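You operate a simulated robot arm through the tools that you are given. There is no shell and no other tool. Be economical: measure what you need, move in short steps, check, and stop when the job is done.

You run a simulated robot arm. Do the job below in one go: nothing can be reset, and whatever is moved stays where it is left.

## Task
Press the orange zero key two times.

The check looks at the end state, three seconds after you hand in, the way a careful person would. Anything else that was tipped, shoved, dropped, spilled or broken makes it a failure.

## Robot
A 6-joint arm with a two-finger parallel gripper, fixed in place. Base frame: the origin is at the foot of the arm, x ahead of it, y to its left, z up. Units: m, rad, N and s.
Its first joint turns from -1.152 to 1.152 rad. Payload 2.9 kg.
The tool frame sits at the grasp point between the pads (the TCP): z along the fingers, y along the line on which they close. The tips reach 0.03 m beyond it. The gripper opens to 0.11 m. The fingers are 0.02 m wide and 0.01 m thick; the gripper's body (0.048 by 0.112 m) begins 0.055 m behind the TCP.
Orientation is told as [roll, pitch, yaw] about the base's x, y, z axes, in that order, counted from this pose: with the fingers straight down and closing along the base's y, the tool's x points along the base's -x, its y along +y and its z along -z.

## Interface
- The arm moves only by the tool move_arm. Its argument "targets" is a list of rows, each a list of 7 numbers: the gripper command, from -1 (shut) to 1 (fully open), values between in proportion, then the shift along the base's x, y, z in units of 250 mm (1.0 is 250 mm), then the turn, a rotation vector about the base's x, y, z in units of 45 degrees (1.0 is 45 degrees). In form: [[fingers, dx, dy, dz, wx, wy, wz], ...]. A call has 1 to 20 rows; each row is the pose to reach, as a shift and turn from the pose commanded when the call began. A call with a number of a shift or a turn outside -1 to 1 is refused whole. A row lasts 0.2 s, in which the tool goes at most 0.05 m and 0.15 rad; a call with a longer step from one row to the next is refused whole, and so is a gripper value outside its range. A pose out of reach is approached as far as the arm can. The call stops where the force on the tool passes 40 N (or 10 N more than at its start, if that is more) or the arm is blocked; 0.2 s more then pass. Each finger travels about 0.108 m/s and halts on what it meets, pressing with about 34 N; the grip force reading is that of the motor and also rises with nothing between the fingers. The clock runs only during rows and for 0.2 s after the last one: add rows that repeat a pose to give the fingers time. The reply holds the time, the measured pose of the TCP, the force on the tool along the base axes, the opening and the grip force, in the units named above and with some noise.
- Cameras (640 x 400 px; columns grow to the right, rows downward): "scene" is fixed at [0.0669, 0.4203, 1.4042]; the picture's right is [-0.87, -0.50, 0.00], its down [-0.19, 0.33, -0.92] and it looks along [0.46, -0.80, -0.39] (base axes); focal length 361 px, centre (320, 200). "wrist" rides on the gripper at [-0.036, 0, -0.057] in the tool frame; the picture's right is [0.00, -1.00, 0.00], its down [0.97, 0.00, -0.24] and it looks along [0.24, 0.00, 0.97] (tool axes); focal length 218 px, centre (320, 200).
- snapshot(camera): a new picture of that camera. No time passes.
- probe_pixels(camera, pixels): for up to 12 pixels [column, row] of the newest picture of that camera ("zoom" is the newest enlarged one), the place [x, y, z] in the base frame of the surface seen there, good to about 0.003 m. No time passes.
- inspect(camera, box): a new picture of the part [left, top, right, bottom] of that camera's present view, enlarged. No time passes.
- close_job(): hands the job in; it is judged then, once.

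Go step by step. Measure first, check grasps and placings, and put right what went wrong. The budget is 60 turns and 26 pictures, counting those below and the enlarged ones. Unless the task says otherwise, let go and move clear before handing in, and close with one line.

The tools are called after "Emit:" as a command line: name --pt "numbers of a row" for each row, then --argument value for the rest, lists and objects as JSON in quotes. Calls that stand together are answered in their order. move_arm: Moves the arm, as the interface text tells. Its arguments: {"type":"object","properties":{"targets":{"type":"array","items":{"type":"array","items":{"type":"number"}}}},"required":["targets"]} The other tools are called the same way: snapshot (camera) takes a picture; probe_pixels (camera, pixels) gives the place of the surface under pixels of a picture; inspect (camera, box) takes an enlarged picture of a part of a camera's view; close_job () hands the job in.

At the start:

```text
time_s: 0.0
eef_pos: [0.4327, -0.1531, 1.2204]
orientation: [0.001, 0.001, -0.001]
wrist_force: [-0.3, 0.4, -0.3]
width: 0.1099
grasp_force: 0.1
```

scene: 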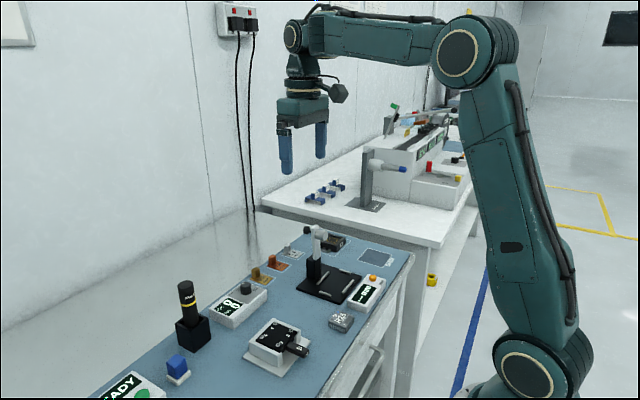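
wrist: 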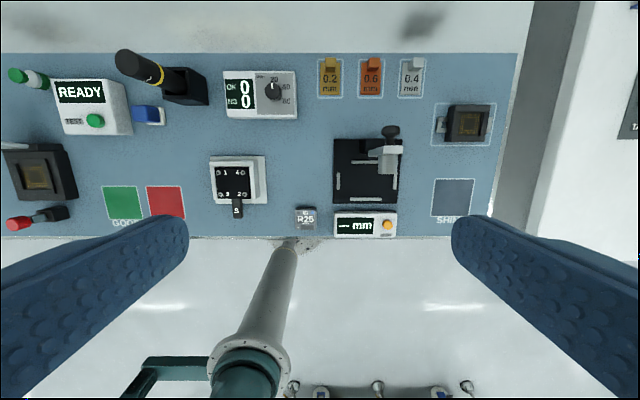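

The wrist picture shows an orange button at about (387,225) beside an "mm" display, which may be the zero key. I'll enlarge it and look for other orange keys.

Emit:
inspect --camera "wrist" --box '[290, 120, 450, 245]'

Emit:
inspect --camera "scene" --box '[280, 220, 420, 340]'

Emit:
probe_pixels --camera "wrist" --pixels '[[387, 224], [387, 221], [384, 225], [391, 225], [395, 215], [395, 234], [350, 216], [340, 232], [305, 215], [390, 130], [365, 230], [390, 160]]'

```text
3.20 times, centred on (370, 182) of wrist
```

zoom: 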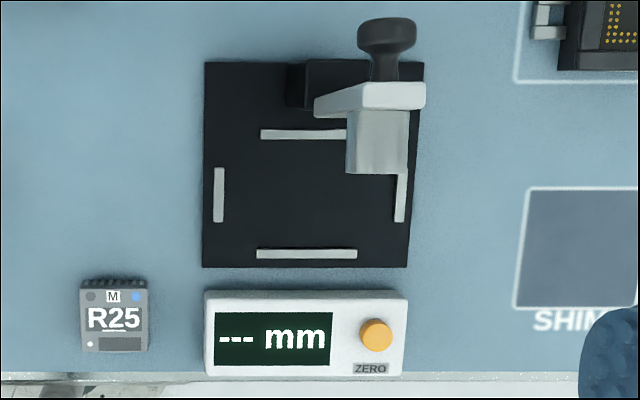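

```text
3.33 times, centred on (350, 280) of scene
```

zoom: 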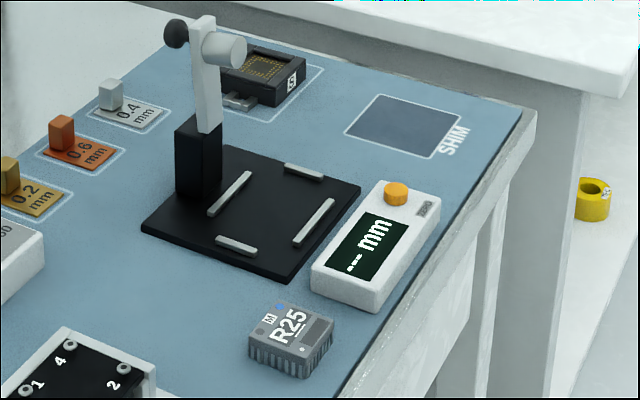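

```text
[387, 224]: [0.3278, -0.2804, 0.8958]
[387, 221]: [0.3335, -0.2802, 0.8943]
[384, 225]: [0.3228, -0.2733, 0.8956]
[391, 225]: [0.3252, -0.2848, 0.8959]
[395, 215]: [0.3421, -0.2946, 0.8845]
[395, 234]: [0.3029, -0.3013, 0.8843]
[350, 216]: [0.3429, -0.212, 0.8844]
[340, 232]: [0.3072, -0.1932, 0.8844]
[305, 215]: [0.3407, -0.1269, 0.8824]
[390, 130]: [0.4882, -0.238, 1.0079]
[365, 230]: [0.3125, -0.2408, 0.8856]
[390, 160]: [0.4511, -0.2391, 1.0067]
```

The enlarged view shows "ZERO" printed beside the orange button on the mm gauge. The button sits at about (0.327, -0.280) with its top at z≈0.896. I'll close the fingers, move above it at height, come partway down and re-measure.

Emit:
move_arm --pt "-1 -0.07 -0.085 0 0 0 0" --pt "-1 -0.14 -0.17 0 0 0 0" --pt "-1 -0.21 -0.255 0 0 0 0" --pt "-1 -0.28 -0.34 0 0 0 0" --pt "-1 -0.35 -0.425 0 0 0 0" --pt "-1 -0.424 -0.508 0 0 0 0" --pt "-1 -0.424 -0.508 -0.15 0 0 0" --pt "-1 -0.424 -0.508 -0.3 0 0 0" --pt "-1 -0.424 -0.508 -0.45 0 0 0" --pt "-1 -0.424 -0.508 -0.6 0 0 0" --pt "-1 -0.424 -0.508 -0.75 0 0 0" --pt "-1 -0.424 -0.508 -0.85 0 0 0" --pt "-1 -0.424 -0.508 -0.85 0 0 0"

Emit:
snapshot --camera "wrist"

Emit:
inspect --camera "scene" --box '[280, 180, 440, 320]'

```text
time_s: 2.8
eef_pos: [0.3248, -0.2816, 1.008]
orientation: [0.0, -0.001, -0.002]
wrist_force: [0.3, 0.1, -0.4]
width: 0.0
grasp_force: 34.6
```

```text
21 pictures are left
```

wrist: 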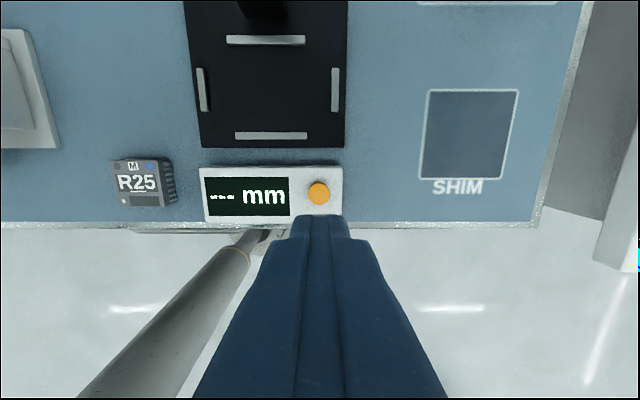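

```text
2.86 times, centred on (360, 250) of scene
```

zoom: 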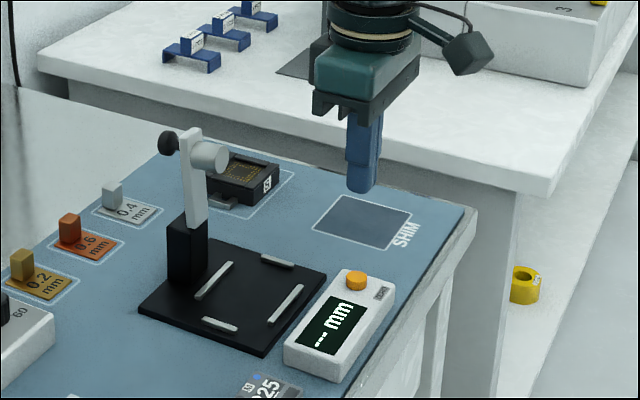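

Emit:
probe_pixels --camera "wrist" --pixels '[[318, 193], [318, 185], [318, 201], [311, 193], [326, 193], [335, 193], [300, 193], [335, 172], [400, 200], [332, 228]]'

```text
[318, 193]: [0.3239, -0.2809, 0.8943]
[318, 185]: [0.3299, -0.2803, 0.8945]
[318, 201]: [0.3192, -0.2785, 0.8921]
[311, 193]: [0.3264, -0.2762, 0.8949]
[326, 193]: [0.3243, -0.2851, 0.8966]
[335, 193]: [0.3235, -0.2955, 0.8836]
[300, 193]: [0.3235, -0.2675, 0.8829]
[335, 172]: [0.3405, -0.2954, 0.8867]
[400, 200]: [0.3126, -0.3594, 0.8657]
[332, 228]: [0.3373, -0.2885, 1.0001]
```

The button centre is at about (0.325, -0.2805) with its top at z≈0.895 and the case top at 0.884, so the closed tips line up with it. I'll lower to about 8 mm above, then go down slowly to just below the top.

Emit:
move_arm --pt "-1 0 0.004 -0.1 0 0 0" --pt "-1 0 0.004 -0.2 0 0 0" --pt "-1 0 0.004 -0.28 0 0 0" --pt "-1 0 0.004 -0.3 0 0 0" --pt "-1 0 0.004 -0.31 0 0 0" --pt "-1 0 0.004 -0.32 0 0 0" --pt "-1 0 0.004 -0.326 0 0 0" --pt "-1 0 0.004 -0.332 0 0 0" --pt "-1 0 0.004 -0.336 0 0 0"

Emit:
inspect --camera "scene" --box '[320, 240, 400, 320]'

```text
time_s: 4.8
eef_pos: [0.3257, -0.2783, 0.9244]
orientation: [-0.001, 0.002, 0.001]
wrist_force: [-0.6, -0.4, -0.4]
width: 0.0
grasp_force: 34.2
```

```text
5.00 times, centred on (360, 280) of scene
```

zoom: 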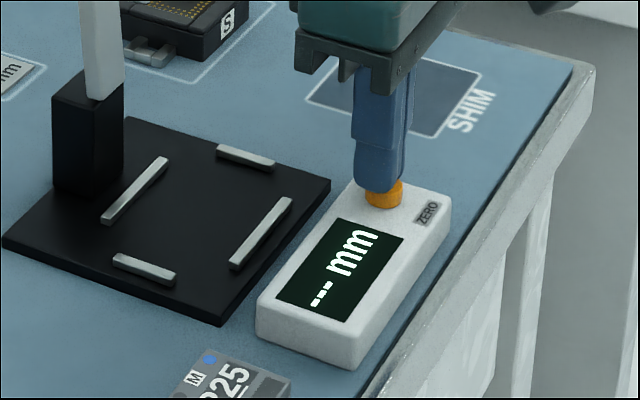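

There is no contact force yet with the tips at z≈0.894. The picture shows them about 2–3 mm left of the button centre, at zoom (378,190) against (384,194). I'll lift slightly, correct the offset, and press down in 1 mm steps.

Emit:
move_arm --pt "-1 0 0 0.016 0 0 0" --pt "-1 -0.008 -0.007 0.016 0 0 0" --pt "-1 -0.008 -0.007 0.004 0 0 0" --pt "-1 -0.008 -0.007 0 0 0 0" --pt "-1 -0.008 -0.007 -0.004 0 0 0" --pt "-1 -0.008 -0.007 -0.008 0 0 0" --pt "-1 -0.008 -0.007 -0.008 0 0 0"

Emit:
inspect --camera "scene" --box '[320, 240, 400, 320]'

```text
time_s: 6.4
eef_pos: [0.3239, -0.2809, 0.9222]
orientation: [0.001, 0.002, 0.001]
wrist_force: [-1.1, 0.0, 1.3]
width: 0.0002
grasp_force: 34.2
```

```text
5.00 times, centred on (360, 280) of scene
```

zoom: 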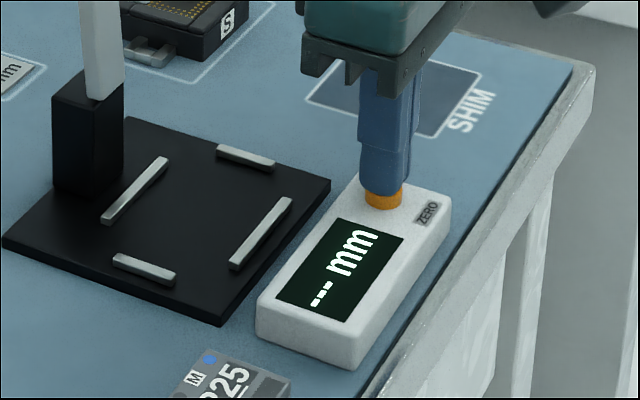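

The tips are now centred on the button and the force reads 1.3 N, so contact has started. I'll press another 2 mm in half-millimetre steps.

Emit:
move_arm --pt "-1 0 0 -0.002 0 0 0" --pt "-1 0 0 -0.004 0 0 0" --pt "-1 0 0 -0.006 0 0 0" --pt "-1 0 0 -0.008 0 0 0"

Emit:
inspect --camera "scene" --box '[320, 240, 400, 320]'

```text
time_s: 7.4
eef_pos: [0.325, -0.2802, 0.9207]
orientation: [0.001, -0.001, -0.001]
wrist_force: [-0.5, 0.2, 1.1]
width: 0.0001
grasp_force: 34.3
```

```text
5.00 times, centred on (360, 280) of scene
```

zoom: 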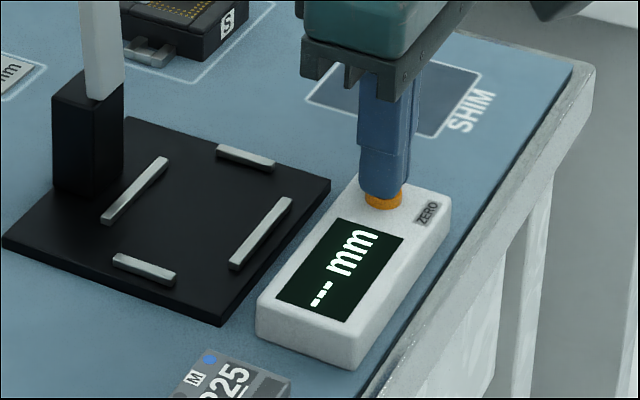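

The force stays near 1 N while the button sinks, so it is a soft spring with the tips at z≈0.890. The display hasn't changed, so I'll press further.

Emit:
move_arm --pt "-1 0 0 -0.002 0 0 0" --pt "-1 0 0 -0.004 0 0 0" --pt "-1 0 0 -0.006 0 0 0" --pt "-1 0 0 -0.008 0 0 0"

Emit:
inspect --camera "scene" --box '[320, 240, 400, 320]'

```text
time_s: 8.4
eef_pos: [0.3241, -0.2801, 0.9198]
orientation: [0.001, -0.001, 0.001]
wrist_force: [-1.9, 0.7, 4.4]
width: 0.0
grasp_force: 33.9
```

```text
5.00 times, centred on (360, 280) of scene
```

zoom: 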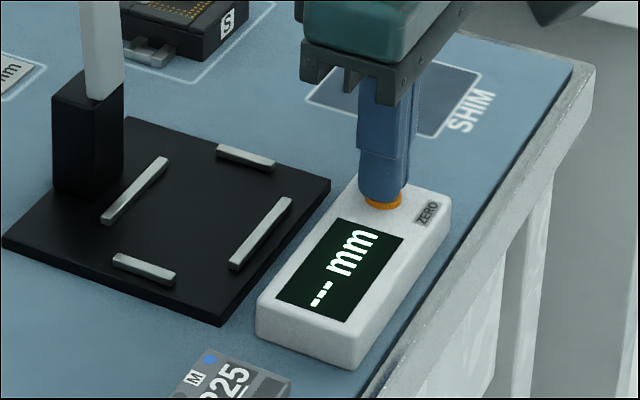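

The force has risen to 4.4 N and the button is visibly lower. I'll press about 2 mm more to find the end stop.

Emit:
move_arm --pt "-1 0 0 -0.002 0 0 0" --pt "-1 0 0 -0.004 0 0 0" --pt "-1 0 0 -0.006 0 0 0" --pt "-1 0 0 -0.008 0 0 0"

Emit:
inspect --camera "scene" --box '[320, 240, 400, 320]'

```text
time_s: 9.4
eef_pos: [0.3239, -0.2801, 0.9158]
orientation: [-0.001, -0.001, -0.002]
wrist_force: [-2.0, 0.8, 14.9]
width: 0.0001
grasp_force: 34.1
```

```text
5.00 times, centred on (360, 280) of scene
```

zoom: 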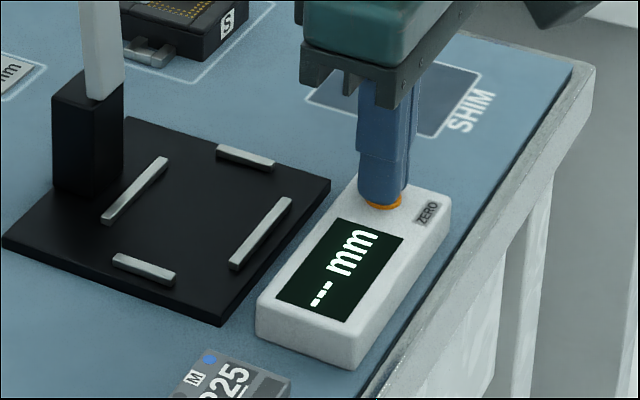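

The force jumped to 14.9 N, so the button is at its end stop and fully pressed. I'll lift clear to release it and look at the display.

Emit:
move_arm --pt "-1 0 0 0.02 0 0 0" --pt "-1 0 0 0.06 0 0 0" --pt "-1 0 0 0.1 0 0 0" --pt "-1 0 0 0.1 0 0 0"

Emit:
inspect --camera "scene" --box '[320, 240, 400, 320]'

```text
time_s: 10.4
eef_pos: [0.3248, -0.2807, 0.9424]
orientation: [0.001, 0.0, -0.001]
wrist_force: [0.0, 0.2, -0.8]
width: 0.0
grasp_force: 34.0
```

```text
5.00 times, centred on (360, 280) of scene
```

zoom: 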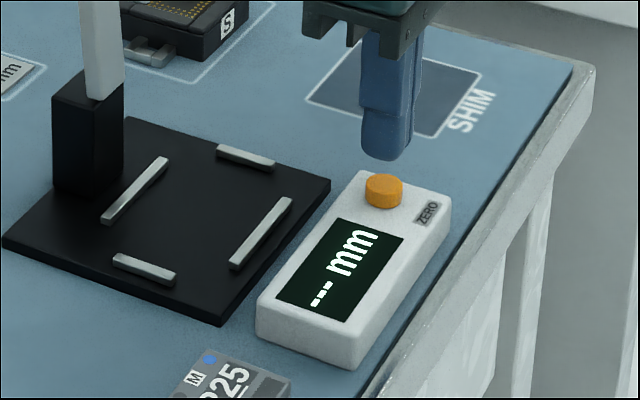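

The button sprang back, the case hasn't moved, and the display still shows "---", which fits having nothing to measure. I'll make the second press to the same depth, steadily.

Emit:
move_arm --pt "-1 0 0 -0.04 0 0 0" --pt "-1 0 0 -0.065 0 0 0" --pt "-1 0 0 -0.075 0 0 0" --pt "-1 0 0 -0.083 0 0 0" --pt "-1 0 0 -0.09 0 0 0" --pt "-1 0 0 -0.096 0 0 0" --pt "-1 0 0 -0.1 0 0 0" --pt "-1 0 0 -0.1 0 0 0"

Emit:
inspect --camera "scene" --box '[320, 240, 400, 320]'

```text
time_s: 12.2
eef_pos: [0.3242, -0.2811, 0.9169]
orientation: [0.0, 0.001, -0.001]
wrist_force: [-4.1, 0.6, 12.9]
width: 0.0001
grasp_force: 33.8
```

```text
5.00 times, centred on (360, 280) of scene
```

zoom: 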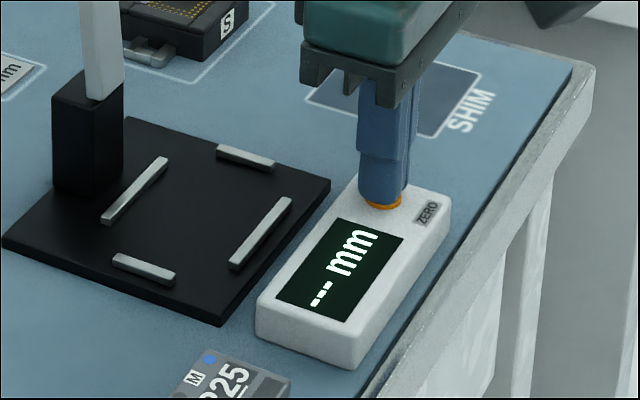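

The second press also reached the end stop, at 12.9 N with the button down. I'll release straight up and move clear.

Emit:
move_arm --pt "-1 0 0 0.03 0 0 0" --pt "-1 0 0 0.12 0 0 0" --pt "-1 0 0 0.27 0 0 0" --pt "-1 0 0 0.42 0 0 0" --pt "-1 0 0 0.57 0 0 0" --pt "-1 0 0 0.7 0 0 0" --pt "-1 0 0 0.7 0 0 0"

Emit:
inspect --camera "scene" --box '[280, 220, 420, 340]'

```text
time_s: 13.8
eef_pos: [0.3241, -0.2813, 1.0953]
orientation: [0.0, -0.001, 0.001]
wrist_force: [-1.3, 0.3, 0.5]
width: 0.0
grasp_force: 34.2
```

```text
3.33 times, centred on (350, 280) of scene
```

zoom: 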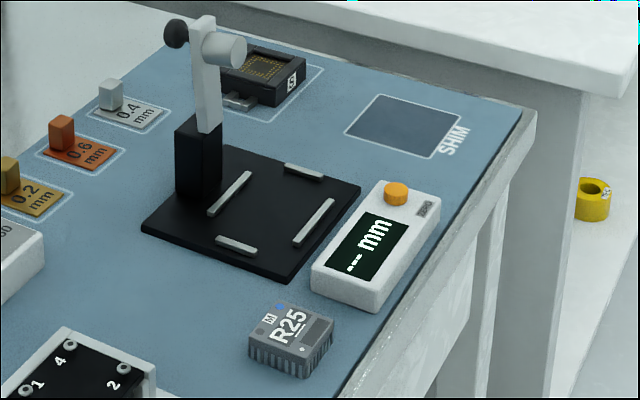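

The button is back up, everything looks as it did at the start, and the arm is clear. I'm handing in.

Emit:
close_job

```text
The job is handed in.
```

I pressed the orange ZERO key twice, each time down to its end stop and fully released, and nothing else was moved; the display read "---" throughout, so the only signs of the presses are the force readings and the key's movement.
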